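You operate a simulated robot arm through the tools that you are given. There is no shell and no other tool. Be economical: measure what you need, move in short steps, check, and stop when the job is done.

You are at the controls of a simulated two-armed robot. One attempt, no reset.

Task
Take the check cloth from the chest top and lay it out flat on the plank top.

The check looks at the end state, three seconds after you hand in, the way a careful person would. Anything else that was tipped, shoved, dropped, spilled or broken makes it a failure. Flat cloth is picked up by pressing the open fingertips on it (5 to 10 N) and closing them slowly along it; thin cloth reads only 2 to 8 mm in the jaws.

Robot
Two 7-joint arms with two-finger parallel grippers on one trunk, on a base that drives. Base frame: it is fixed to the floor where the robot stands at the start and does not move with it; the origin is under the middle of the robot, x ahead of it, y to its left, z up. Readings come in mm, rad, newtons and seconds.
The left shoulder is at the start at [50, 165, 1030], the right one opposite. Places, roughly: plank top [-1400, 800, 800]. Payload 3.91 kg a hand.
The tool frame of a hand sits at the grasp point between the pads (the TCP): z along the fingers, y along the line on which they close. The tips reach 30 mm beyond it. The gripper opens to 110 mm. The fingers are 20 mm wide and 10 mm thick; the gripper's body (48 by 112 mm) begins 55 mm behind the TCP.
Orientation is that of the tool frame in the base frame, as [roll, pitch, yaw] about the fixed x, y, z axes, in that order (R = Rz(yaw) Ry(pitch) Rx(roll)). With the fingers straight down and closing along the base's y, the tool's x points along the base's -x, its y along +y and its z along -z.

Tools
- The arms move only by the tool jog_arm. It takes "left_motion", "right_motion" or both (then of equal length, played together; a hand with none holds still); each is a list of rows, each a list of 6 numbers: the shift along the tool's x, y, z in units of 20 mm (1.0 is 20 mm), then the turn, a rotation vector about the tool's x, y, z in units of 5 degrees (1.0 is 5 degrees). In form: [[x, y, z, wx, wy, wz], ...]. A call has 1 to 10 rows; each row shifts and turns the commanded pose from where the row before left it, along the tool's axes as they then stand. "left_grip" and "right_grip" are, for a hand that has rows, the closure, from 0 (fully open) to 1 (shut), set as the call begins (left out, the last holds). A call with a number of a shift or a turn outside -1 to 1 is refused whole. Each row takes 0.2 s and may step no farther than 50 mm and 0.15 rad from the row before; otherwise, or with a gripper value out of range, the whole call is refused. A pose out of reach is approached as far as the arm can. The call stops where the force on the tool passes 40 N (or 10 N more than at its start, if that is more) or the arm is blocked; 0.2 s more then pass. The fingers move at their own pace (about 45 mm/s each) and stop on an object; they squeeze with about 45 N. The grip force told is the motor's: it shows also when the fingers shut on nothing. Time passes only in rows, and 0.2 s behind the last, so rows that do not move let the fingers close. The reply holds the time, the measured pose of the TCP, the force on the tool along the base axes, the opening and the grip force, in the units named above and with some noise, with the torque about the TCP (base axes, N m) and any sound that the robot's microphone picked up, and new pictures: "pictures" is both (left out), scene, wrist or none (wrist: the cameras of the hands that moved).
- Cameras (640 x 400 px; columns grow to the right, rows downward): "scene" is now at [117, -18.4, 1235]; the picture's right is [-0.08, -1.00, 0.00], its down [-0.38, 0.03, -0.92] and it looks along [0.92, -0.07, -0.38] (base axes); focal length 280 px, centre (320, 200). "left" rides on the left gripper at [72, -17, -103] in its tool frame; the picture's right is [0.23, 0.97, 0.00], its down [-0.76, 0.18, -0.62] and it looks along [-0.61, 0.14, 0.78] (tool axes); focal length 222 px, centre (320, 200). "right" rides on the right gripper at [72, 17, -103] in its tool frame; the picture's right is [-0.23, 0.97, 0.00], its down [-0.76, -0.18, -0.62] and it looks along [-0.61, -0.14, 0.78] (tool axes); focal length 222 px, centre (320, 200). There is no depth. A picture from a camera that has moved, and an enlarged one, comes with that camera's place and axes in the base frame and with its lens. The place of the scene camera against the robot may be out by one fixed shift of up to 25 mm in any direction.
- move_column(by): slides the trunk up (or, below 0, down) by that many mm; the arms and the scene camera ride with it, the base frame stays. It gives what a move gives, with no picture.
- drive_base(legs): drives the robot by 1 to 6 legs, each [ahead, left, turn to the left] in mm, mm and rad, along the robot's own axes; the way and the turn of a leg run together, so that a leg with both is an arc; at most 1500 mm and 3.142 rad a leg. The arms and the cameras ride along, it lands a little off, and it stops where it bumps. It gives what a move gives, and a new picture of the scene camera.
- turn_head(pan, tilt): turns the head with the scene camera to pan (to the left, within 1.396 rad either way) and tilt (down, from -0.506 to 1.204), counted from straight ahead of the robot. It gives what a move gives, and a new picture of the scene camera.
- inspect(camera, box): a new picture of the part [left, top, right, bottom] of that camera's present view, enlarged. It takes no simulated time.
- hand_in(): hands the job in; it is judged then, once.

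Go step by step. Nothing tells you exact positions but the pictures and the camera data: compare them with the known pose of the tool, close in by small moves and look again before you grip or let go. The budget is 120 turns and 260 pictures, counting those below and the enlarged ones. Unless the task says otherwise, let go and move clear before handing in, and close with one line.

The tools are called by a JSON object that holds its "api" and its "payload". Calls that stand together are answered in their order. jog_arm: Moves the arms, as the interface text tells. Its arguments: {"type":"object","properties":{"left_motion":{"type":"array","items":{"type":"array","items":{"type":"number"}}},"left_grip":{"type":"number"},"right_motion":{"type":"array","items":{"type":"array","items":{"type":"number"}}},"right_grip":{"type":"number"},"pictures":{"type":"string","enum":["both","scene","wrist","none"]}},"required":[]} The other tools are called the same way: move_column (by) slides the trunk up or down; drive_base (legs) drives the base; turn_head (pan, tilt) turns the head that bears the scene camera; inspect (camera, box) takes an enlarged picture of a part of a camera's view; hand_in () hands the job in.

At the start:

```text
time_s: 0.0
left_tcp_pos: [452.3, 106.1, 1062.0]
left_tcp_rot: [3.141, 0.002, 3.141]
left_contact_force: [0.2, 0.7, 0.8]
left_moment: [-0.01, -0.02, -0.04]
left_gripper_width: 110.1
left_grip_force: 0.1
right_tcp_pos: [463.6, -246.1, 1022.7]
right_tcp_rot: [-3.141, 0.0, 3.142]
right_contact_force: [0.6, 0.9, -0.4]
right_moment: [0.02, 0.03, 0.03]
right_gripper_width: 110.3
right_grip_force: 0.2
trunk travel left (down, up): [-250.0, 253.0]
robot x, y, heading: [1.7, 2.2, 0.003]
head pan, tilt: [-0.08, 0.391]
```

scene: 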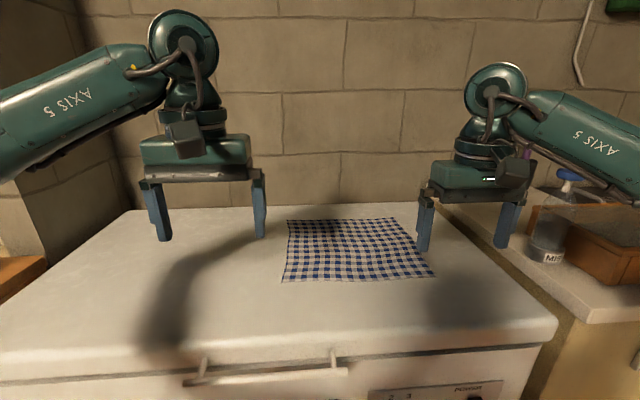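
right: 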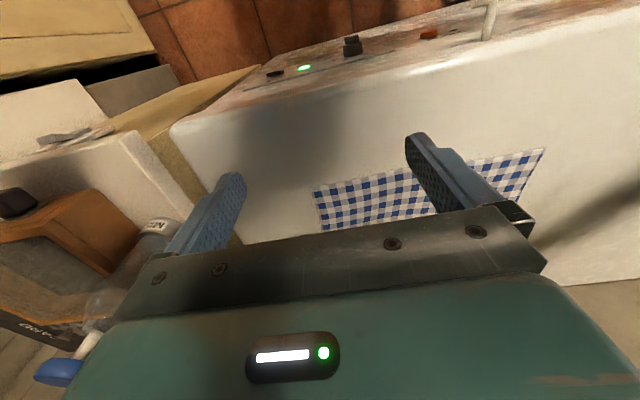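
left: 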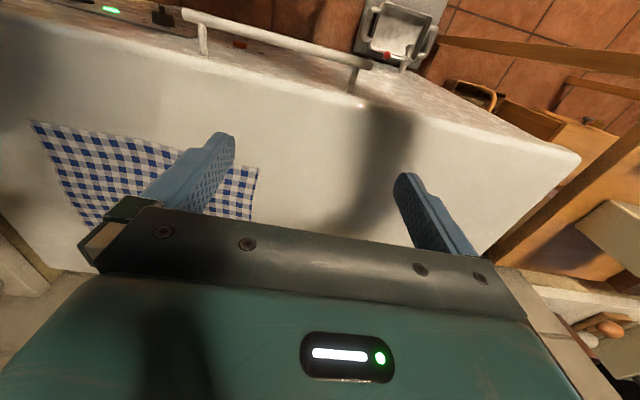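

The check cloth lies on the chest at roughly x 655–1000, y −350..30. I'll look down at the space in front of the base, then toward the plank top.

{"api": "turn_head", "payload": {"pan": 0, "tilt": 1.15}}

{"api": "turn_head", "payload": {"pan": 1.39, "tilt": 0.4}}

{"api": "turn_head", "payload": {"pan": -1.39, "tilt": 0.6}}

```text
time_s: 1.1
left_tcp_pos: [453.3, 106.6, 1063.6]
left_tcp_rot: [-3.141, 0.0, -3.14]
left_contact_force: [0.6, 0.5, -0.7]
left_moment: [0.03, 0.01, -0.02]
left_gripper_width: 109.9
left_grip_force: 0.1
right_tcp_pos: [463.3, -246.4, 1022.7]
right_tcp_rot: [3.141, 0.001, 3.141]
right_contact_force: [0.9, -0.2, -0.1]
right_moment: [0.0, 0.04, 0.0]
right_gripper_width: 109.8
right_grip_force: 0.1
trunk travel left (down, up): [-250.0, 253.0]
robot x, y, heading: [-1.2, 0.2, -0.001]
head pan, tilt: [0.0, 1.15]
camera scene: at [84.2, -11.0, 1174.2], right [0.0, -1.0, 0.0], down [-0.91, 0.0, -0.41], along [0.41, 0.0, -0.91], focal length 280 px, centre (320, 200)
```

scene: 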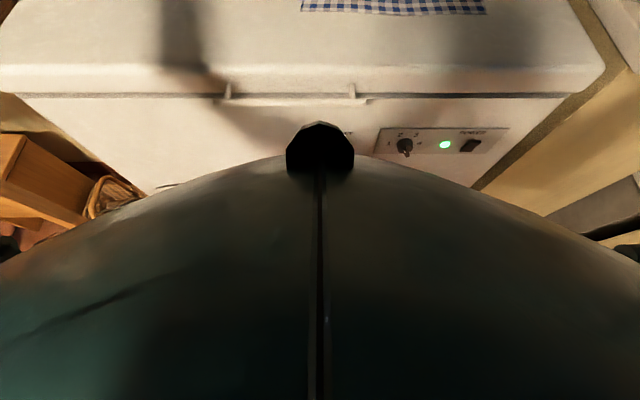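

```text
time_s: 2.6
left_tcp_pos: [453.8, 105.8, 1063.2]
left_tcp_rot: [-3.14, 0.0, -3.142]
left_contact_force: [-0.3, 0.4, 0.0]
left_moment: [0.02, -0.01, 0.0]
left_gripper_width: 110.1
left_grip_force: 0.1
right_tcp_pos: [462.5, -247.1, 1022.2]
right_tcp_rot: [3.141, 0.0, 3.141]
right_contact_force: [0.4, -0.9, 0.0]
right_moment: [-0.01, -0.01, -0.02]
right_gripper_width: 109.9
right_grip_force: 0.0
trunk travel left (down, up): [-250.0, 253.0]
robot x, y, heading: [2.4, -1.6, 0.004]
head pan, tilt: [1.389, 0.4]
camera scene: at [41.4, 80.1, 1234.1], right [0.98, -0.18, 0.0], down [-0.07, -0.38, -0.92], along [0.17, 0.91, -0.39], focal length 280 px, centre (320, 200)
```

scene: 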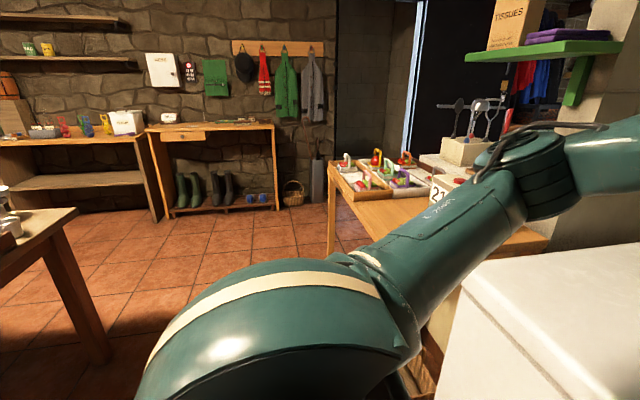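

```text
time_s: 5.1
left_tcp_pos: [454.1, 105.8, 1062.4]
left_tcp_rot: [-3.141, 0.0, -3.142]
left_contact_force: [-0.6, 0.8, -0.6]
left_moment: [-0.01, -0.01, -0.02]
left_gripper_width: 110.1
left_grip_force: 0.1
right_tcp_pos: [463.6, -246.2, 1022.4]
right_tcp_rot: [-3.141, 0.002, 3.14]
right_contact_force: [0.5, 0.2, -0.7]
right_moment: [-0.01, 0.02, 0.01]
right_gripper_width: 110.0
right_grip_force: 0.1
trunk travel left (down, up): [-250.0, 253.0]
robot x, y, heading: [0.6, 1.0, 0.0]
head pan, tilt: [-1.389, 0.6]
camera scene: at [40.6, -97.9, 1215.9], right [-0.98, -0.18, 0.0], down [-0.1, 0.56, -0.83], along [0.15, -0.81, -0.56], focal length 280 px, centre (320, 200)
```

scene: 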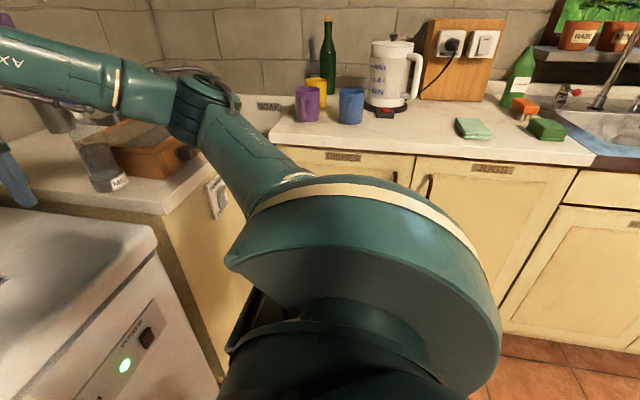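

The plank top is behind on the left, and the right side has room for a shift. I'll centre the robot on the cloth and move a little closer.

{"api": "turn_head", "payload": {"pan": 0, "tilt": 0.6}}

{"api": "drive_base", "payload": {"legs": [[0, -160, 0], [80, 0, 0]]}}

```text
time_s: 6.6
left_tcp_pos: [455.0, 105.0, 1062.8]
left_tcp_rot: [3.141, 0.0, 3.141]
left_contact_force: [0.1, 0.1, -0.8]
left_moment: [0.03, 0.01, 0.0]
left_gripper_width: 109.9
left_grip_force: 0.0
right_tcp_pos: [462.9, -246.7, 1023.0]
right_tcp_rot: [3.141, 0.0, -3.142]
right_contact_force: [0.1, -0.6, -1.5]
right_moment: [-0.02, 0.0, 0.0]
right_gripper_width: 110.2
right_grip_force: 0.1
trunk travel left (down, up): [-250.0, 253.0]
robot x, y, heading: [0.9, -1.9, 0.005]
head pan, tilt: [0.0, 0.6]
camera scene: at [113.0, -11.1, 1215.9], right [0.0, -1.0, 0.0], down [-0.56, 0.0, -0.83], along [0.83, 0.0, -0.56], focal length 280 px, centre (320, 200)
```

scene: 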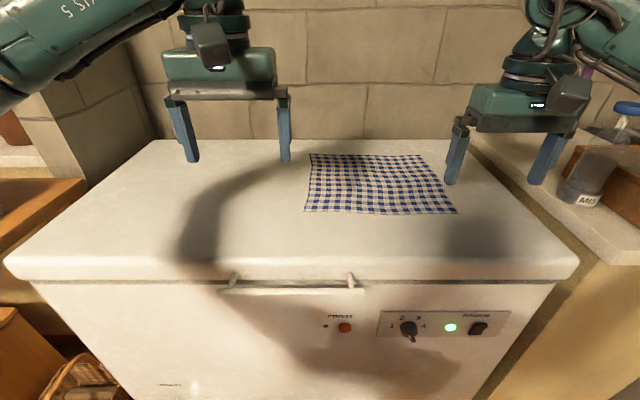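

```text
time_s: 8.7
left_tcp_pos: [536.9, -54.9, 1062.9]
left_tcp_rot: [3.141, 0.001, -3.138]
left_contact_force: [0.6, -0.2, -0.1]
left_moment: [0.0, 0.02, 0.03]
left_gripper_width: 109.7
left_grip_force: 0.0
right_tcp_pos: [546.7, -406.7, 1021.8]
right_tcp_rot: [3.141, 0.0, -3.138]
right_contact_force: [0.7, 1.2, 0.3]
right_moment: [0.02, 0.02, 0.01]
right_gripper_width: 110.0
right_grip_force: 0.1
trunk travel left (down, up): [-250.0, 253.0]
robot x, y, heading: [82.5, -159.5, 0.003]
head pan, tilt: [0.0, 0.6]
camera scene: at [195.9, -172.5, 1215.8], right [0.0, -1.0, 0.0], down [-0.57, 0.0, -0.82], along [0.82, 0.0, -0.57], focal length 280 px, centre (320, 200)
```

scene: 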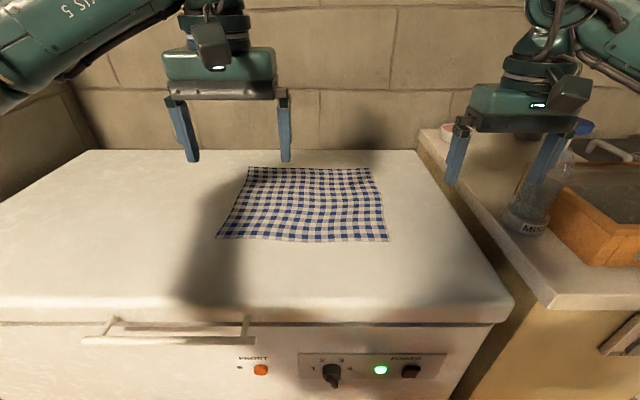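

Comparing the wrist and scene views puts the chest top higher than 801, near z≈850, with the near cloth corners at about (590, 33) and (590, −290). I'll bring both hands over the near corners with the jaws part closed, stopping above the surface.

{"api": "jog_arm", "payload": {"left_motion": [[-0.425, 0.375, 0.95, 0, 0, 0], [-0.425, 0.375, 0.95, 0, 0, 0], [-0.425, 0.375, 0.95, 0, 0, 0], [-0.425, 0.375, 0.95, 0, 0, 0], [-0.425, 0.375, 0.95, 0, 0, 0], [-0.425, 0.375, 0.95, 0, 0, 0], [-0.425, 0.375, 0.95, 0, 0, 0], [-0.425, 0.375, 0.95, 0, 0, 0]], "right_motion": [[-0.3625, 0.9, 0.7, 0, 0, 0], [-0.3625, 0.9, 0.7, 0, 0, 0], [-0.3625, 0.9, 0.7, 0, 0, 0], [-0.3625, 0.9, 0.7, 0, 0, 0], [-0.3625, 0.9, 0.7, 0, 0, 0], [-0.3625, 0.9, 0.7, 0, 0, 0], [-0.3625, 0.9, 0.7, 0, 0, 0], [-0.3625, 0.9, 0.7, 0, 0, 0]], "left_grip": 0.636, "right_grip": 0.636}}

```text
time_s: 10.5
left_tcp_pos: [603.8, 6.3, 908.6]
left_tcp_rot: [-3.14, 0.0, -3.139]
left_contact_force: [0.2, 0.7, 0.1]
left_moment: [-0.01, 0.01, -0.01]
left_gripper_width: 40.2
left_grip_force: 0.0
right_tcp_pos: [604.7, -259.5, 910.8]
right_tcp_rot: [-3.14, 0.001, -3.14]
right_contact_force: [0.3, -0.4, -0.4]
right_moment: [0.02, -0.02, 0.01]
right_gripper_width: 40.0
right_grip_force: 0.1
trunk travel left (down, up): [-250.0, 253.0]
robot x, y, heading: [85.7, -162.4, 0.005]
head pan, tilt: [0.0, 0.6]
camera scene: at [195.5, -172.2, 1215.9], right [0.0, -1.0, 0.0], down [-0.57, 0.0, -0.82], along [0.82, 0.0, -0.57], focal length 280 px, centre (320, 200)
camera right: at [532.9, -243.2, 1013.6], right [0.22, 0.97, 0.0], down [0.76, -0.18, 0.62], along [0.61, -0.14, -0.78], focal length 222 px, centre (320, 200)
camera left: at [532.2, -9.6, 1013.4], right [-0.23, 0.97, 0.0], down [0.76, 0.18, 0.62], along [0.61, 0.14, -0.78], focal length 222 px, centre (320, 200)
```

scene: 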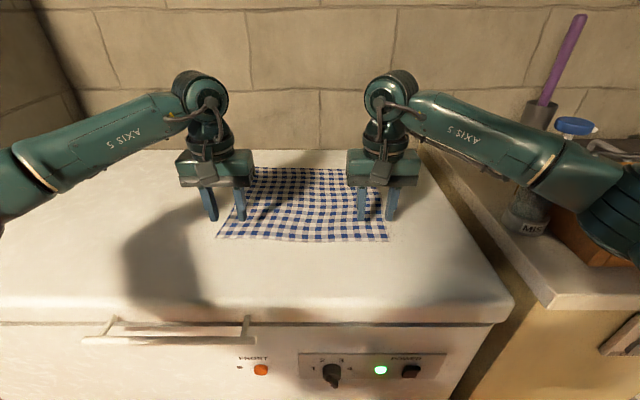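
right: 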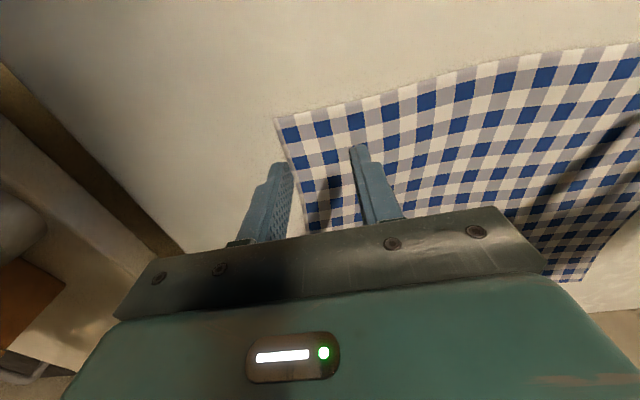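
left: 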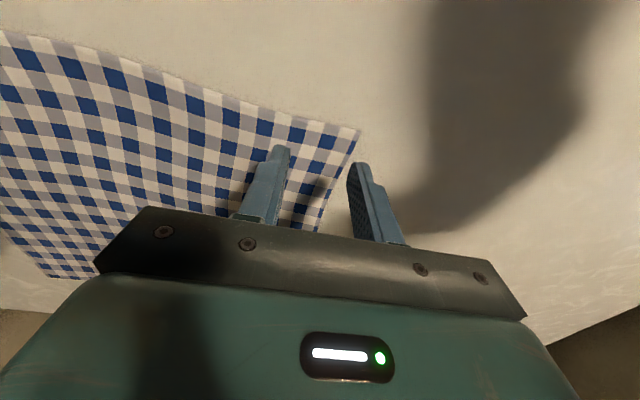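

The corners check out at z≈850, at (580, −286) and (586, 34). I'll shift the hands inward so both fingers of each land on cloth, then descend close to it.

{"api": "jog_arm", "payload": {"left_motion": [[0.1, -0.425, 0, 0, 0, 0], [0.1, -0.425, 0, 0, 0, 0], [0, 0, 0.4, 0, 0, 0], [0, 0, 0.4, 0, 0, 0], [0, 0, 0.2, 0, 0, 0], [0, 0, 0.0, 0, 0, 0]], "right_motion": [[0.25, 0.45, 0, 0, 0, 0], [0.25, 0.45, 0, 0, 0, 0], [0, 0, 0.4, 0, 0, 0], [0, 0, 0.4, 0, 0, 0], [0, 0, 0.3, 0, 0, 0], [0, 0, 0.0, 0, 0, 0]], "pictures": "wrist"}}

```text
time_s: 11.9
left_tcp_pos: [599.6, -11.7, 891.3]
left_tcp_rot: [-3.141, 0.0, -3.138]
left_contact_force: [-0.3, -0.4, -0.2]
left_moment: [0.01, 0.01, 0.0]
left_gripper_width: 40.1
left_grip_force: 0.1
right_tcp_pos: [593.2, -245.2, 888.4]
right_tcp_rot: [3.141, 0.0, -3.14]
right_contact_force: [0.8, -0.5, 0.0]
right_moment: [0.0, 0.0, -0.02]
right_gripper_width: 40.1
right_grip_force: 0.0
trunk travel left (down, up): [-250.0, 253.0]
robot x, y, heading: [80.2, -162.2, 0.004]
head pan, tilt: [0.0, 0.6]
camera right: at [521.2, -228.1, 991.2], right [0.22, 0.97, 0.0], down [0.76, -0.18, 0.62], along [0.61, -0.14, -0.78], focal length 222 px, centre (320, 200)
camera left: at [527.8, -29.1, 995.8], right [-0.23, 0.97, 0.0], down [0.76, 0.18, 0.62], along [0.61, 0.14, -0.78], focal length 222 px, centre (320, 200)
```

right: 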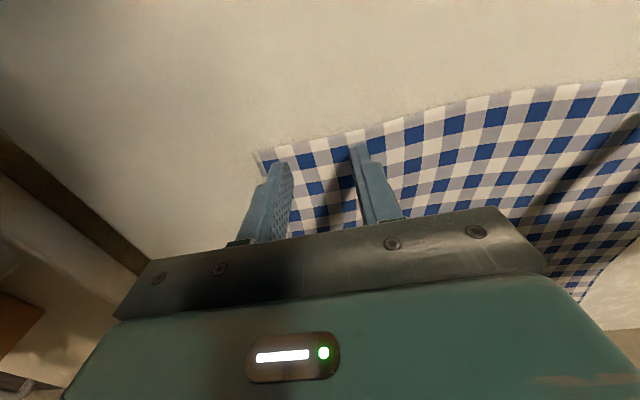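
left: 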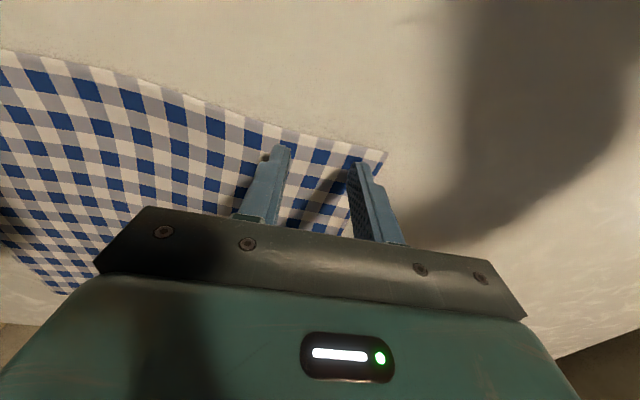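

Both fingers of each hand are over cloth. I'll nudge forward about 5 mm and go down in small steps, watching the force.

{"api": "jog_arm", "payload": {"left_motion": [[-0.25, 0, 0, 0, 0, 0], [0, 0, 0.2, 0, 0, 0], [0, 0, 0.15, 0, 0, 0], [0, 0, 0, 0, 0, 0]], "right_motion": [[-0.25, 0, 0, 0, 0, 0], [0, 0, 0.1, 0, 0, 0], [0, 0, 0.1, 0, 0, 0], [0, 0, 0, 0, 0, 0]], "pictures": "none"}}

```text
time_s: 12.9
left_tcp_pos: [604.2, -11.8, 883.8]
left_tcp_rot: [3.14, 0.0, -3.137]
left_contact_force: [0.5, -0.2, -0.4]
left_moment: [0.01, 0.01, -0.01]
left_gripper_width: 40.1
left_grip_force: 0.1
right_tcp_pos: [598.1, -244.0, 883.0]
right_tcp_rot: [3.141, 0.0, -3.138]
right_contact_force: [-0.2, -0.5, -0.4]
right_moment: [-0.01, 0.01, 0.02]
right_gripper_width: 40.0
right_grip_force: 0.0
trunk travel left (down, up): [-250.0, 253.0]
robot x, y, heading: [82.8, -163.2, 0.006]
head pan, tilt: [0.0, 0.6]
```

{"api": "jog_arm", "payload": {"left_motion": [[0, 0, 0.1, 0, 0, 0], [0, 0, 0.1, 0, 0, 0], [0, 0, 0, 0, 0, 0]], "right_motion": [[0, 0, 0.1, 0, 0, 0], [0, 0, 0.1, 0, 0, 0], [0, 0, 0, 0, 0, 0]], "pictures": "none"}}

```text
time_s: 13.7
left_tcp_pos: [604.0, -12.1, 881.3]
left_tcp_rot: [3.142, 0.005, -3.138]
left_contact_force: [1.6, -1.2, 7.3]
left_moment: [-0.01, 0.0, -0.03]
left_gripper_width: 40.1
left_grip_force: 0.0
right_tcp_pos: [598.9, -244.4, 882.1]
right_tcp_rot: [3.138, 0.005, -3.139]
right_contact_force: [0.7, -0.1, 10.4]
right_moment: [-0.1, 0.01, -0.03]
right_gripper_width: 39.9
right_grip_force: 0.0
trunk travel left (down, up): [-250.0, 253.0]
robot x, y, heading: [83.7, -159.6, 0.002]
head pan, tilt: [0.0, 0.6]
```

Contact is at 7 N and 10 N. I'll close in stages, moving each hand inward so the inner finger stays put.

{"api": "jog_arm", "payload": {"left_motion": [[0, -0.25, 0, 0, 0, 0], [0, 0, 0, 0, 0, 0]], "right_motion": [[0, 0.25, 0, 0, 0, 0], [0, 0, 0, 0, 0, 0]], "left_grip": 0.73, "right_grip": 0.73, "pictures": "wrist"}}

```text
time_s: 14.3
left_tcp_pos: [603.1, -17.8, 881.6]
left_tcp_rot: [-3.139, 0.003, -3.138]
left_contact_force: [0.6, 3.2, 13.3]
left_moment: [0.12, -0.02, -0.02]
left_gripper_width: 30.4
left_grip_force: 0.3
right_tcp_pos: [597.0, -240.2, 882.0]
right_tcp_rot: [-3.139, 0.004, -3.141]
right_contact_force: [0.0, -3.4, 13.4]
right_moment: [-0.12, 0.01, -0.02]
right_gripper_width: 30.6
right_grip_force: 0.7
trunk travel left (down, up): [-250.0, 253.0]
robot x, y, heading: [84.8, -159.3, 0.003]
head pan, tilt: [0.0, 0.6]
camera right: at [525.9, -223.7, 985.1], right [0.22, 0.97, 0.0], down [0.76, -0.18, 0.63], along [0.61, -0.14, -0.78], focal length 222 px, centre (320, 200)
camera left: at [531.1, -33.6, 985.5], right [-0.23, 0.97, 0.0], down [0.76, 0.18, 0.63], along [0.61, 0.14, -0.78], focal length 222 px, centre (320, 200)
```

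right: 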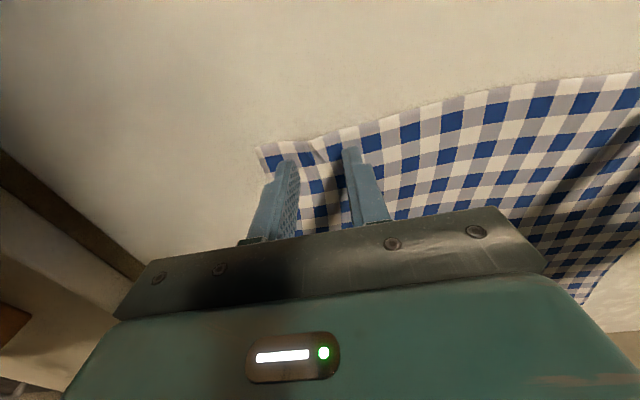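
left: 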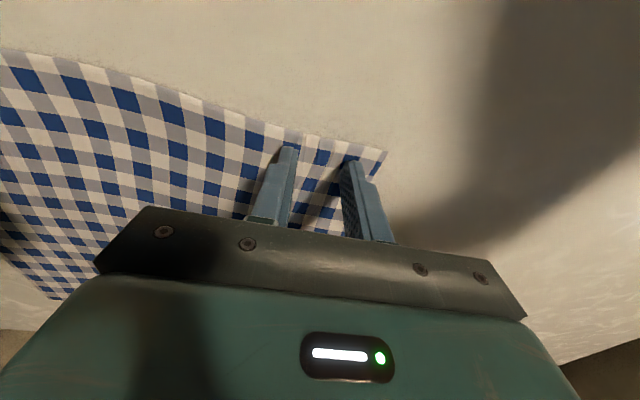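

{"api": "jog_arm", "payload": {"left_motion": [[0, -0.25, 0, 0, 0, 0], [0, 0, 0, 0, 0, 0]], "right_motion": [[0, 0.25, 0, 0, 0, 0], [0, 0, 0, 0, 0, 0]], "left_grip": 0.82, "right_grip": 0.82, "pictures": "wrist"}}

```text
time_s: 14.9
left_tcp_pos: [601.9, -22.9, 881.8]
left_tcp_rot: [3.14, 0.004, -3.14]
left_contact_force: [-1.3, -0.3, 13.3]
left_moment: [0.04, 0.06, -0.04]
left_gripper_width: 20.0
left_grip_force: 0.2
right_tcp_pos: [598.2, -234.6, 880.9]
right_tcp_rot: [3.139, 0.004, -3.139]
right_contact_force: [1.3, -0.3, 14.3]
right_moment: [-0.04, 0.02, 0.0]
right_gripper_width: 20.0
right_grip_force: 0.4
trunk travel left (down, up): [-250.0, 253.0]
robot x, y, heading: [83.8, -162.9, 0.001]
head pan, tilt: [0.0, 0.6]
camera right: at [525.2, -217.8, 985.1], right [0.22, 0.97, 0.0], down [0.76, -0.18, 0.63], along [0.61, -0.14, -0.78], focal length 222 px, centre (320, 200)
camera left: at [530.6, -38.8, 985.5], right [-0.23, 0.97, 0.0], down [0.76, 0.18, 0.63], along [0.61, 0.14, -0.78], focal length 222 px, centre (320, 200)
```

right: 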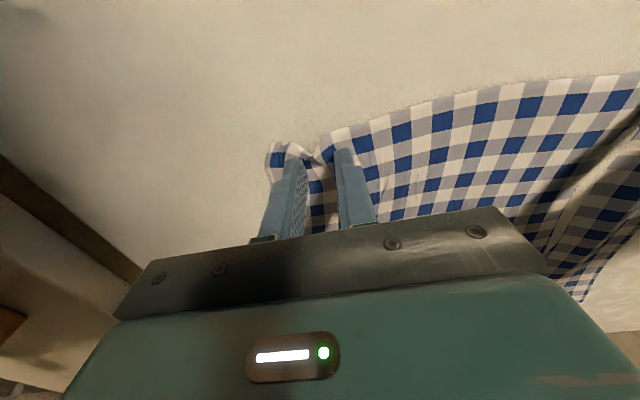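
left: 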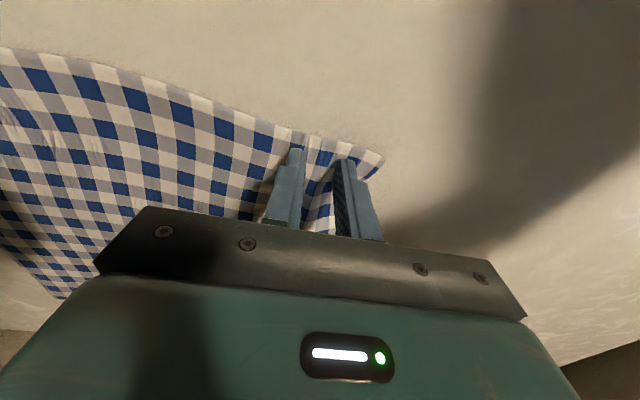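

Cloth is gathering between the jaws of both hands. I'll close the rest of the way.

{"api": "jog_arm", "payload": {"left_motion": [[0, -0.25, 0, 0, 0, 0], [0, 0, 0, 0, 0, 0]], "right_motion": [[0, 0.25, 0, 0, 0, 0], [0, 0, 0, 0, 0, 0]], "left_grip": 0.91, "right_grip": 0.91, "pictures": "none"}}

{"api": "jog_arm", "payload": {"left_motion": [[0, -0.15, 0, 0, 0, 0], [0, 0, 0, 0, 0, 0], [0, 0, 0, 0, 0, 0]], "right_motion": [[0, 0.15, 0, 0, 0, 0], [0, 0, 0, 0, 0, 0], [0, 0, 0, 0, 0, 0]], "left_grip": 1.0, "right_grip": 1.0, "pictures": "wrist"}}

```text
time_s: 15.5
left_tcp_pos: [602.4, -28.1, 882.0]
left_tcp_rot: [-3.14, 0.004, -3.14]
left_contact_force: [-0.5, 0.7, 14.6]
left_moment: [0.04, 0.01, 0.02]
left_gripper_width: 13.2
left_grip_force: 15.2
right_tcp_pos: [598.2, -228.7, 881.9]
right_tcp_rot: [3.141, 0.002, -3.139]
right_contact_force: [0.6, 0.4, 11.4]
right_moment: [0.0, 0.02, 0.0]
right_gripper_width: 11.6
right_grip_force: 18.6
trunk travel left (down, up): [-250.0, 253.0]
robot x, y, heading: [84.1, -162.3, 0.004]
head pan, tilt: [0.0, 0.6]
```

```text
time_s: 16.3
left_tcp_pos: [602.6, -29.8, 881.2]
left_tcp_rot: [3.141, 0.004, 3.141]
left_contact_force: [-2.2, -0.8, 17.0]
left_moment: [-0.03, 0.02, 0.02]
left_gripper_width: 2.3
left_grip_force: 42.4
right_tcp_pos: [597.8, -225.5, 881.4]
right_tcp_rot: [-3.141, 0.002, -3.139]
right_contact_force: [0.2, -2.0, 9.5]
right_moment: [-0.03, 0.02, 0.03]
right_gripper_width: 1.8
right_grip_force: 41.8
trunk travel left (down, up): [-250.0, 253.0]
robot x, y, heading: [82.3, -160.6, 0.003]
head pan, tilt: [0.0, 0.6]
camera right: at [525.2, -209.8, 985.2], right [0.22, 0.97, 0.0], down [0.76, -0.18, 0.63], along [0.61, -0.14, -0.78], focal length 222 px, centre (320, 200)
camera left: at [530.9, -46.5, 985.5], right [-0.23, 0.97, 0.0], down [0.76, 0.18, 0.63], along [0.61, 0.14, -0.78], focal length 222 px, centre (320, 200)
```

right: 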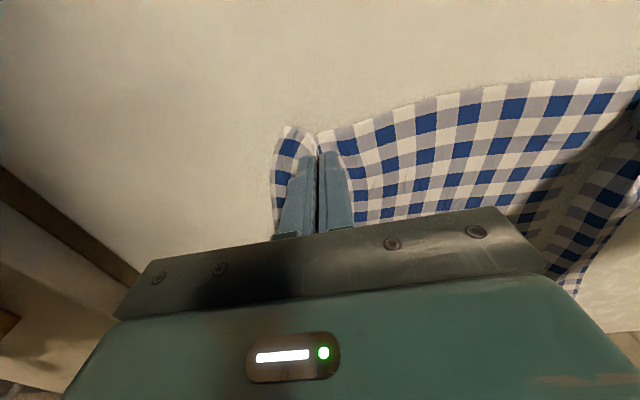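
left: 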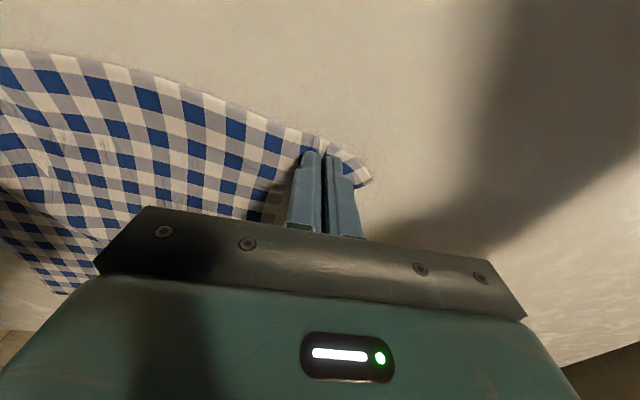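

The jaws read about 2 mm on both sides with full grip force. I'll lift and check that the cloth comes up.

{"api": "jog_arm", "payload": {"left_motion": [[0, 0, -0.4, 0, 0, 0], [0, 0, -0.8, 0, 0, 0], [0, 0, -0.8, 0, 0, 0], [0, 0, -0.8, 0, 0, 0], [0, 0, -0.8, 0, 0, 0], [0, 0, -0.8, 0, 0, 0]], "right_motion": [[0, 0, -0.4, 0, 0, 0], [0, 0, -0.8, 0, 0, 0], [0, 0, -0.8, 0, 0, 0], [0, 0, -0.8, 0, 0, 0], [0, 0, -0.8, 0, 0, 0], [0, 0, -0.8, 0, 0, 0]]}}

```text
time_s: 17.7
left_tcp_pos: [603.0, -28.1, 966.8]
left_tcp_rot: [3.141, 0.0, -3.137]
left_contact_force: [-0.7, 0.8, -0.3]
left_moment: [0.05, -0.01, 0.02]
left_gripper_width: 1.8
left_grip_force: 42.1
right_tcp_pos: [599.4, -225.5, 968.0]
right_tcp_rot: [-3.141, 0.002, -3.137]
right_contact_force: [0.7, 0.5, 0.0]
right_moment: [0.03, 0.02, 0.01]
right_gripper_width: 2.2
right_grip_force: 42.4
trunk travel left (down, up): [-250.0, 253.0]
robot x, y, heading: [80.7, -161.5, 0.004]
head pan, tilt: [0.0, 0.6]
camera scene: at [195.2, -172.5, 1215.9], right [0.0, -1.0, 0.0], down [-0.56, 0.0, -0.83], along [0.83, 0.0, -0.56], focal length 280 px, centre (320, 200)
camera right: at [526.6, -210.1, 1073.0], right [0.22, 0.97, 0.0], down [0.76, -0.18, 0.62], along [0.61, -0.14, -0.78], focal length 222 px, centre (320, 200)
camera left: at [531.3, -45.1, 1071.8], right [-0.23, 0.97, 0.0], down [0.76, 0.18, 0.62], along [0.61, 0.14, -0.78], focal length 222 px, centre (320, 200)
```

scene: 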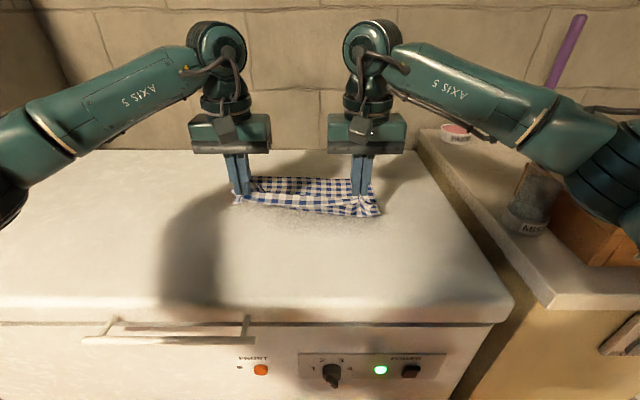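
right: 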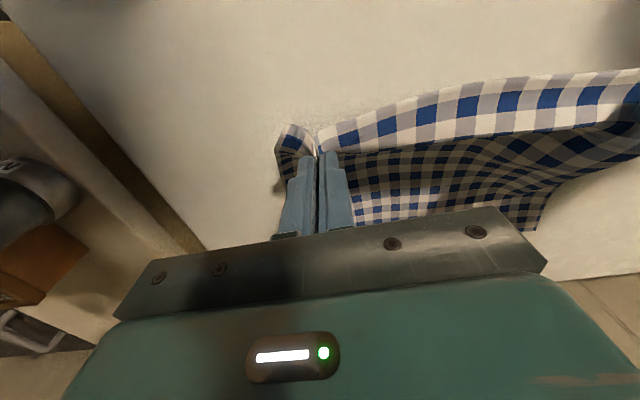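
left: 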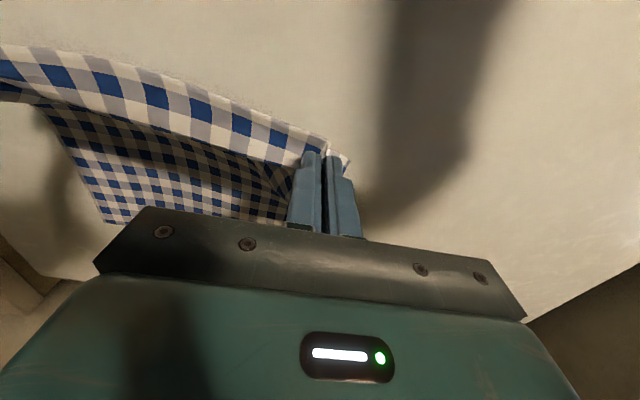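

The cloth is held at both corners. I'll raise the trunk so it hangs free of the chest.

{"api": "move_column", "payload": {"by": 245}}

{"api": "turn_head", "payload": {"pan": 0, "tilt": 0.7}}

```text
time_s: 20.3
left_tcp_pos: [602.6, -28.0, 1211.6]
left_tcp_rot: [-3.141, 0.0, -3.138]
left_contact_force: [0.0, 1.0, 0.1]
left_moment: [0.01, -0.03, -0.01]
left_gripper_width: 2.2
left_grip_force: 42.5
right_tcp_pos: [598.5, -227.5, 1213.6]
right_tcp_rot: [3.141, 0.0, -3.138]
right_contact_force: [0.0, -0.2, -0.8]
right_moment: [0.02, 0.01, 0.06]
right_gripper_width: 1.8
right_grip_force: 42.1
trunk travel left (down, up): [-495.0, 8.0]
robot x, y, heading: [81.5, -160.0, 0.001]
head pan, tilt: [0.0, 0.6]
```

```text
time_s: 20.9
left_tcp_pos: [601.9, -28.5, 1211.7]
left_tcp_rot: [3.141, 0.001, -3.137]
left_contact_force: [-0.3, 0.1, 0.5]
left_moment: [-0.04, 0.01, -0.03]
left_gripper_width: 2.0
left_grip_force: 42.3
right_tcp_pos: [599.3, -226.7, 1214.1]
right_tcp_rot: [3.141, 0.002, -3.138]
right_contact_force: [0.3, -0.1, -0.1]
right_moment: [0.06, 0.03, 0.01]
right_gripper_width: 1.9
right_grip_force: 42.1
trunk travel left (down, up): [-495.0, 8.0]
robot x, y, heading: [88.1, -162.5, 0.002]
head pan, tilt: [0.0, 0.7]
camera scene: at [191.8, -172.4, 1452.3], right [0.0, -1.0, 0.0], down [-0.64, 0.0, -0.77], along [0.77, 0.0, -0.64], focal length 280 px, centre (320, 200)
```

scene: 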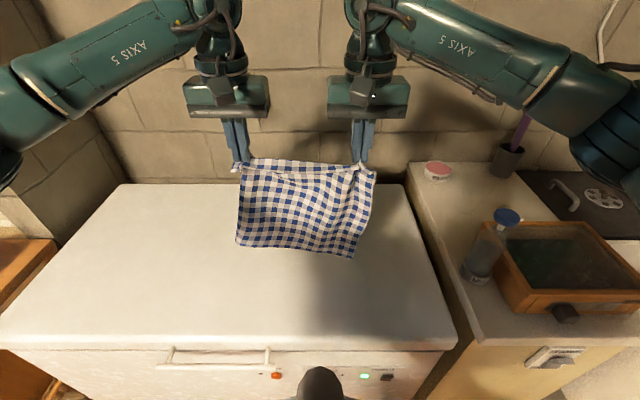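

The cloth hangs free, held at both corners. I'll back off a little and look left and right to plan the way to the plank.

{"api": "drive_base", "payload": {"legs": [[-350, 0, 0]]}}

{"api": "turn_head", "payload": {"pan": 1.39, "tilt": 0.5}}

```text
time_s: 23.2
left_tcp_pos: [241.1, -24.3, 1213.2]
left_tcp_rot: [3.14, 0.0, -3.123]
left_contact_force: [0.0, -0.6, 0.3]
left_moment: [-0.01, 0.03, -0.04]
left_gripper_width: 2.0
left_grip_force: 42.6
right_tcp_pos: [239.9, -223.1, 1213.7]
right_tcp_rot: [3.141, 0.001, -3.124]
right_contact_force: [0.3, -0.4, -0.4]
right_moment: [0.01, 0.0, -0.02]
right_gripper_width: 2.0
right_grip_force: 41.7
trunk travel left (down, up): [-495.0, 8.0]
robot x, y, heading: [-273.7, -167.6, 0.017]
head pan, tilt: [0.0, 0.7]
camera scene: at [-167.3, -174.4, 1452.3], right [0.02, -1.0, 0.0], down [-0.64, -0.01, -0.77], along [0.77, 0.01, -0.64], focal length 280 px, centre (320, 200)
```

scene: 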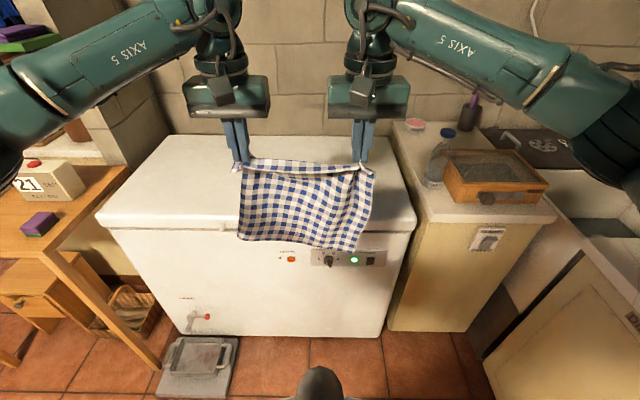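

```text
time_s: 24.8
left_tcp_pos: [242.3, -24.6, 1212.4]
left_tcp_rot: [3.141, 0.001, -3.125]
left_contact_force: [0.5, -0.6, -0.7]
left_moment: [0.02, 0.0, -0.02]
left_gripper_width: 1.8
left_grip_force: 41.7
right_tcp_pos: [241.0, -222.4, 1214.7]
right_tcp_rot: [3.141, -0.001, -3.124]
right_contact_force: [-0.1, -0.2, -0.5]
right_moment: [0.0, 0.0, 0.05]
right_gripper_width: 2.2
right_grip_force: 42.2
trunk travel left (down, up): [-495.0, 8.0]
robot x, y, heading: [-275.9, -163.4, 0.021]
head pan, tilt: [1.389, 0.499]
camera scene: at [-236.8, -86.1, 1470.0], right [0.99, -0.16, 0.0], down [-0.08, -0.47, -0.88], along [0.14, 0.87, -0.48], focal length 280 px, centre (320, 200)
```

scene: 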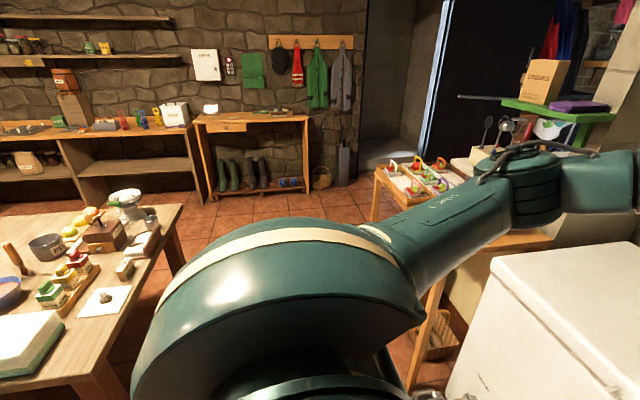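

The plank table is behind on the left: its right edge is near x −715, y 388 to 1183, and it carries many objects. I'll turn left to face it and find the free area.

{"api": "drive_base", "payload": {"legs": [[0, 0, 1.55]]}}

{"api": "turn_head", "payload": {"pan": 0.7, "tilt": 0.6}}

{"api": "turn_head", "payload": {"pan": 1.39, "tilt": 0.6}}

```text
time_s: 29.0
left_tcp_pos: [-411.1, 354.3, 1212.1]
left_tcp_rot: [3.14, 0.0, -1.567]
left_contact_force: [0.2, -0.2, -0.5]
left_moment: [-0.01, -0.02, -0.03]
left_gripper_width: 2.1
left_grip_force: 42.0
right_tcp_pos: [-211.7, 351.4, 1214.1]
right_tcp_rot: [3.141, -0.001, -1.568]
right_contact_force: [-0.3, -0.4, 0.2]
right_moment: [0.01, -0.02, -0.03]
right_gripper_width: 1.8
right_grip_force: 41.9
trunk travel left (down, up): [-495.0, 8.0]
robot x, y, heading: [-274.2, -166.2, 1.58]
head pan, tilt: [1.389, 0.499]
camera scene: at [-370.9, -131.0, 1470.0], right [0.18, 0.98, 0.0], down [0.47, -0.08, -0.88], along [-0.86, 0.16, -0.48], focal length 280 px, centre (320, 200)
```

scene: 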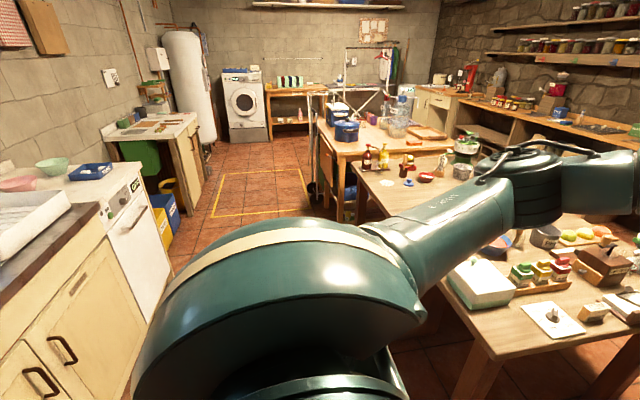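

```text
time_s: 30.0
left_tcp_pos: [-410.5, 355.5, 1213.6]
left_tcp_rot: [3.141, 0.002, -1.568]
left_contact_force: [0.0, -0.5, 0.2]
left_moment: [0.0, 0.0, -0.04]
left_gripper_width: 2.0
left_grip_force: 42.3
right_tcp_pos: [-212.5, 351.6, 1214.4]
right_tcp_rot: [-3.141, 0.001, -1.567]
right_contact_force: [0.3, 0.3, 0.2]
right_moment: [0.03, -0.03, -0.06]
right_gripper_width: 1.7
right_grip_force: 42.3
trunk travel left (down, up): [-495.0, 8.0]
robot x, y, heading: [-276.0, -165.2, 1.575]
head pan, tilt: [0.7, 0.6]
camera scene: at [-338.4, -79.7, 1460.9], right [0.76, 0.65, 0.0], down [0.37, -0.43, -0.83], along [-0.53, 0.63, -0.56], focal length 280 px, centre (320, 200)
```

scene: 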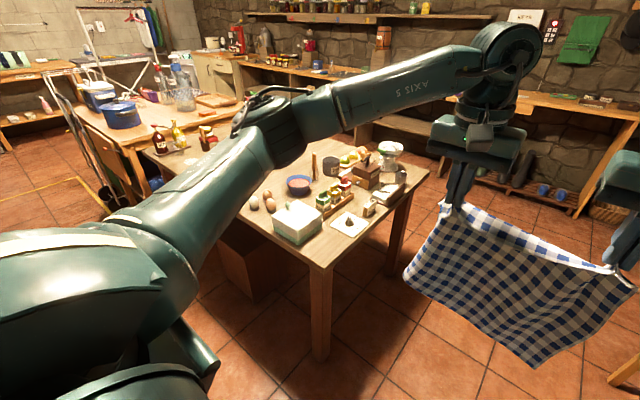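

```text
time_s: 31.1
left_tcp_pos: [-410.3, 355.2, 1212.0]
left_tcp_rot: [-3.141, 0.0, -1.567]
left_contact_force: [0.8, -0.1, -0.9]
left_moment: [0.0, -0.02, -0.04]
left_gripper_width: 2.0
left_grip_force: 41.7
right_tcp_pos: [-212.0, 350.9, 1214.6]
right_tcp_rot: [3.141, 0.001, -1.567]
right_contact_force: [0.2, -0.3, -0.7]
right_moment: [-0.02, 0.0, -0.05]
right_gripper_width: 1.8
right_grip_force: 42.0
trunk travel left (down, up): [-495.0, 8.0]
robot x, y, heading: [-278.5, -164.9, 1.577]
head pan, tilt: [1.389, 0.6]
camera scene: at [-368.2, -131.4, 1460.9], right [0.18, 0.98, 0.0], down [0.56, -0.1, -0.83], along [-0.81, 0.15, -0.56], focal length 280 px, centre (320, 200)
```

scene: 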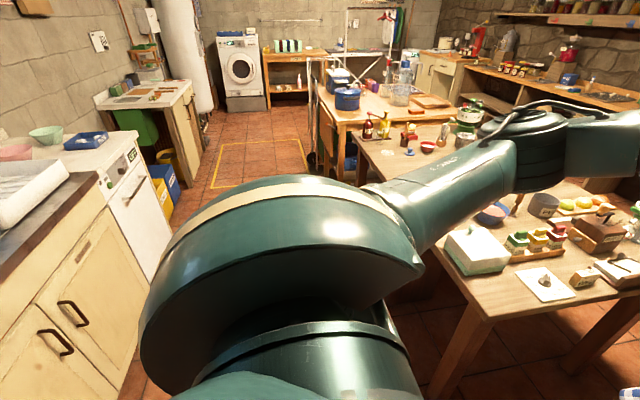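

The table's middle is hidden behind my arm. I'll back off a little, strafe along the table's front side, then look ahead.

{"api": "drive_base", "payload": {"legs": [[-130, 0, -0.006], [0, 900, 0]]}}

{"api": "turn_head", "payload": {"pan": 0, "tilt": 0.6}}

```text
time_s: 36.5
left_tcp_pos: [-1275.0, 215.1, 1213.8]
left_tcp_rot: [3.14, -0.001, -1.556]
left_contact_force: [-0.4, -1.0, 0.8]
left_moment: [0.0, 0.0, -0.03]
left_gripper_width: 2.2
left_grip_force: 42.0
right_tcp_pos: [-1075.4, 214.0, 1214.0]
right_tcp_rot: [-3.14, 0.001, -1.557]
right_contact_force: [-0.4, 0.6, -0.4]
right_moment: [0.01, 0.03, -0.04]
right_gripper_width: 1.7
right_grip_force: 42.0
trunk travel left (down, up): [-495.0, 8.0]
robot x, y, heading: [-1131.4, -308.3, 1.588]
head pan, tilt: [1.389, 0.6]
camera scene: at [-1226.3, -270.0, 1460.9], right [0.16, 0.99, 0.0], down [0.56, -0.09, -0.82], along [-0.81, 0.14, -0.57], focal length 280 px, centre (320, 200)
```

scene: 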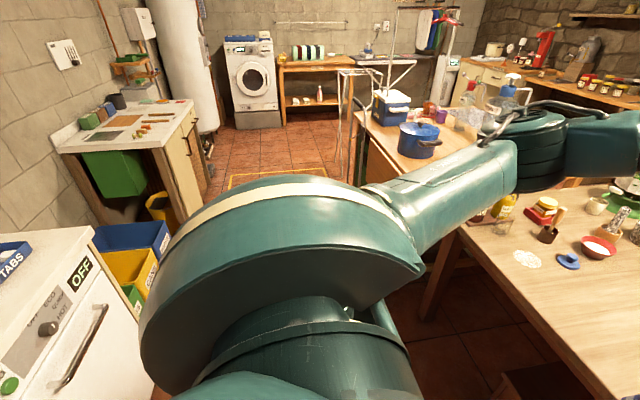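

```text
time_s: 38.0
left_tcp_pos: [-1273.5, 215.4, 1211.8]
left_tcp_rot: [3.139, 0.0, -1.554]
left_contact_force: [0.9, 0.4, 0.0]
left_moment: [0.01, 0.01, -0.04]
left_gripper_width: 1.9
left_grip_force: 42.2
right_tcp_pos: [-1075.8, 214.2, 1213.9]
right_tcp_rot: [3.141, 0.0, -1.556]
right_contact_force: [-0.3, 0.1, -0.3]
right_moment: [0.03, -0.02, -0.06]
right_gripper_width: 1.9
right_grip_force: 41.4
trunk travel left (down, up): [-495.0, 8.0]
robot x, y, heading: [-1132.2, -305.0, 1.589]
head pan, tilt: [0.0, 0.6]
camera scene: at [-1140.4, -196.1, 1460.9], right [1.0, 0.02, 0.0], down [0.01, -0.56, -0.83], along [-0.01, 0.82, -0.56], focal length 280 px, centre (320, 200)
```

scene: 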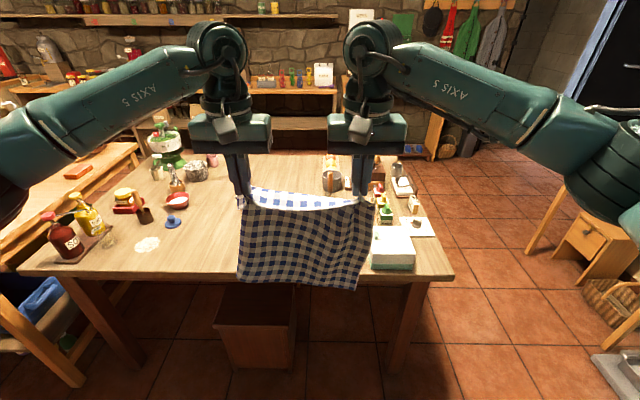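

The table has a free patch between the eggs and bowl (x≈−1120) and the blue lid and flour (x≈−1700). I'll strafe about 245 mm so the cloth is centred near x −1420.

{"api": "drive_base", "payload": {"legs": [[0, 245, -0.015]]}}

```text
time_s: 39.8
left_tcp_pos: [-1509.2, 214.0, 1212.2]
left_tcp_rot: [-3.141, 0.003, -1.567]
left_contact_force: [-0.7, 0.0, -0.7]
left_moment: [-0.01, -0.02, -0.05]
left_gripper_width: 1.9
left_grip_force: 41.9
right_tcp_pos: [-1312.1, 210.4, 1213.8]
right_tcp_rot: [3.141, -0.001, -1.567]
right_contact_force: [0.6, 0.6, -0.4]
right_moment: [-0.01, -0.05, -0.03]
right_gripper_width: 1.9
right_grip_force: 42.2
trunk travel left (down, up): [-495.0, 8.0]
robot x, y, heading: [-1372.9, -304.0, 1.574]
head pan, tilt: [0.0, 0.6]
camera scene: at [-1380.9, -198.6, 1460.9], right [1.0, 0.0, 0.0], down [0.0, -0.56, -0.83], along [0.0, 0.83, -0.56], focal length 280 px, centre (320, 200)
```

scene: 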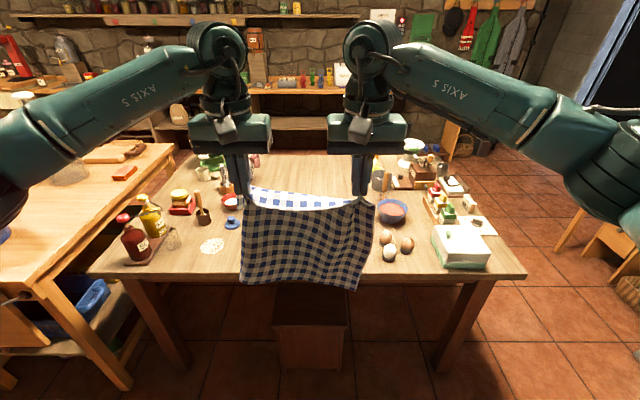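

Eggs edge at x≈−1178 on the right, blue lid at −1676 on the left. I'll check with the wrist cameras that the patch behind the cloth is empty.

{"api": "inspect", "payload": {"camera": "right", "box": [0, 0, 640, 400]}}

{"api": "inspect", "payload": {"camera": "left", "box": [0, 0, 640, 400]}}

```text
1.00 times, centred on (320, 200) of right
camera zoom: at [-1327.6, 138.8, 1317.6], right [-0.97, 0.22, 0.0], down [0.17, 0.76, 0.62], along [0.14, 0.61, -0.78], focal length 222 px, centre (320, 200)
```

zoom: 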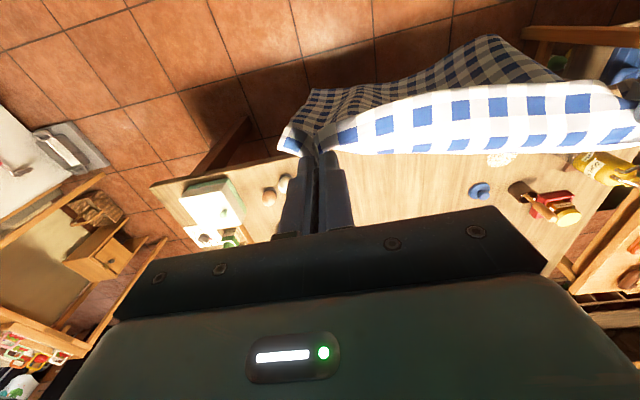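

```text
1.00 times, centred on (320, 200) of left
camera zoom: at [-1491.4, 143.5, 1316.5], right [-0.97, -0.23, 0.0], down [-0.18, 0.76, 0.62], along [-0.14, 0.61, -0.78], focal length 222 px, centre (320, 200)
```

zoom: 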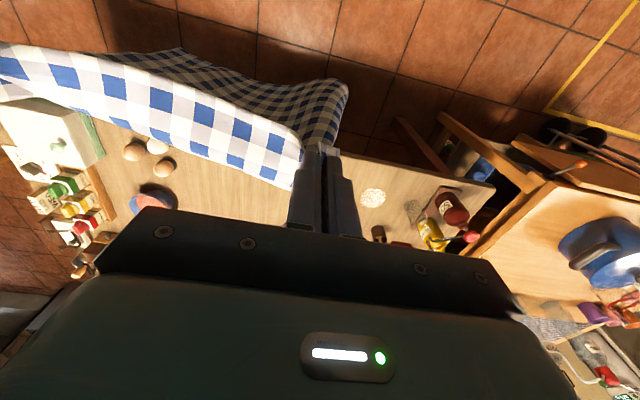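

The patch is empty and the hem is flat between the hands. I'll drive forward towards the table edge, cloth clear above it, and look down to check clearance.

{"api": "drive_base", "payload": {"legs": [[250, 0, 0]]}}

{"api": "turn_head", "payload": {"pan": 0, "tilt": 1.1}}

```text
time_s: 41.6
left_tcp_pos: [-1507.2, 458.0, 1211.8]
left_tcp_rot: [3.141, 0.0, -1.571]
left_contact_force: [-0.3, 0.2, -0.9]
left_moment: [-0.01, 0.0, -0.01]
left_gripper_width: 2.3
left_grip_force: 41.7
right_tcp_pos: [-1310.5, 453.2, 1212.7]
right_tcp_rot: [3.14, 0.0, -1.572]
right_contact_force: [-0.7, 0.8, 0.1]
right_moment: [-0.01, 0.01, -0.03]
right_gripper_width: 1.9
right_grip_force: 42.3
trunk travel left (down, up): [-495.0, 8.0]
robot x, y, heading: [-1375.3, -64.7, 1.57]
head pan, tilt: [0.0, 0.6]
camera scene: at [-1380.4, 44.1, 1460.8], right [1.0, 0.0, 0.0], down [0.0, -0.57, -0.82], along [0.0, 0.82, -0.57], focal length 280 px, centre (320, 200)
```

scene: 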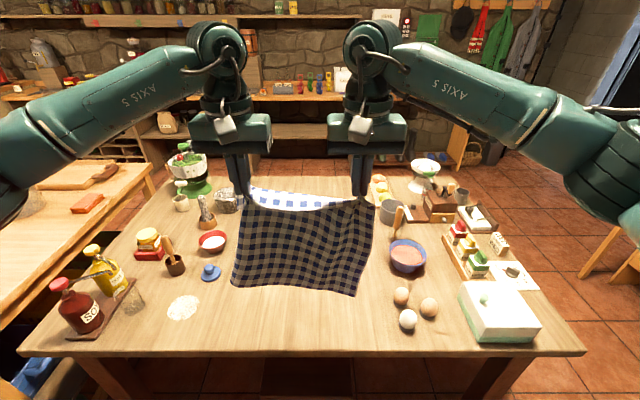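

```text
time_s: 42.6
left_tcp_pos: [-1507.5, 457.6, 1212.6]
left_tcp_rot: [-3.14, 0.0, -1.57]
left_contact_force: [0.8, 0.0, 1.5]
left_moment: [0.01, 0.03, -0.05]
left_gripper_width: 2.2
left_grip_force: 42.3
right_tcp_pos: [-1309.7, 453.2, 1212.3]
right_tcp_rot: [3.142, -0.001, -1.571]
right_contact_force: [0.3, -0.4, 0.0]
right_moment: [-0.01, -0.01, -0.04]
right_gripper_width: 1.6
right_grip_force: 42.0
trunk travel left (down, up): [-495.0, 8.0]
robot x, y, heading: [-1372.7, -63.8, 1.571]
head pan, tilt: [0.0, 1.1]
camera scene: at [-1380.4, 18.3, 1422.3], right [1.0, 0.0, 0.0], down [0.0, -0.89, -0.45], along [0.0, 0.45, -0.89], focal length 280 px, centre (320, 200)
```

scene: 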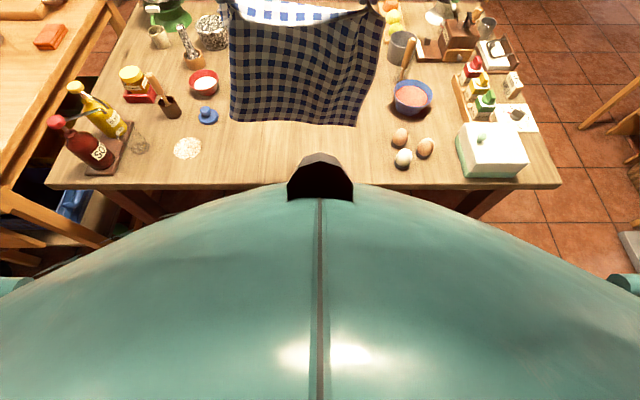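

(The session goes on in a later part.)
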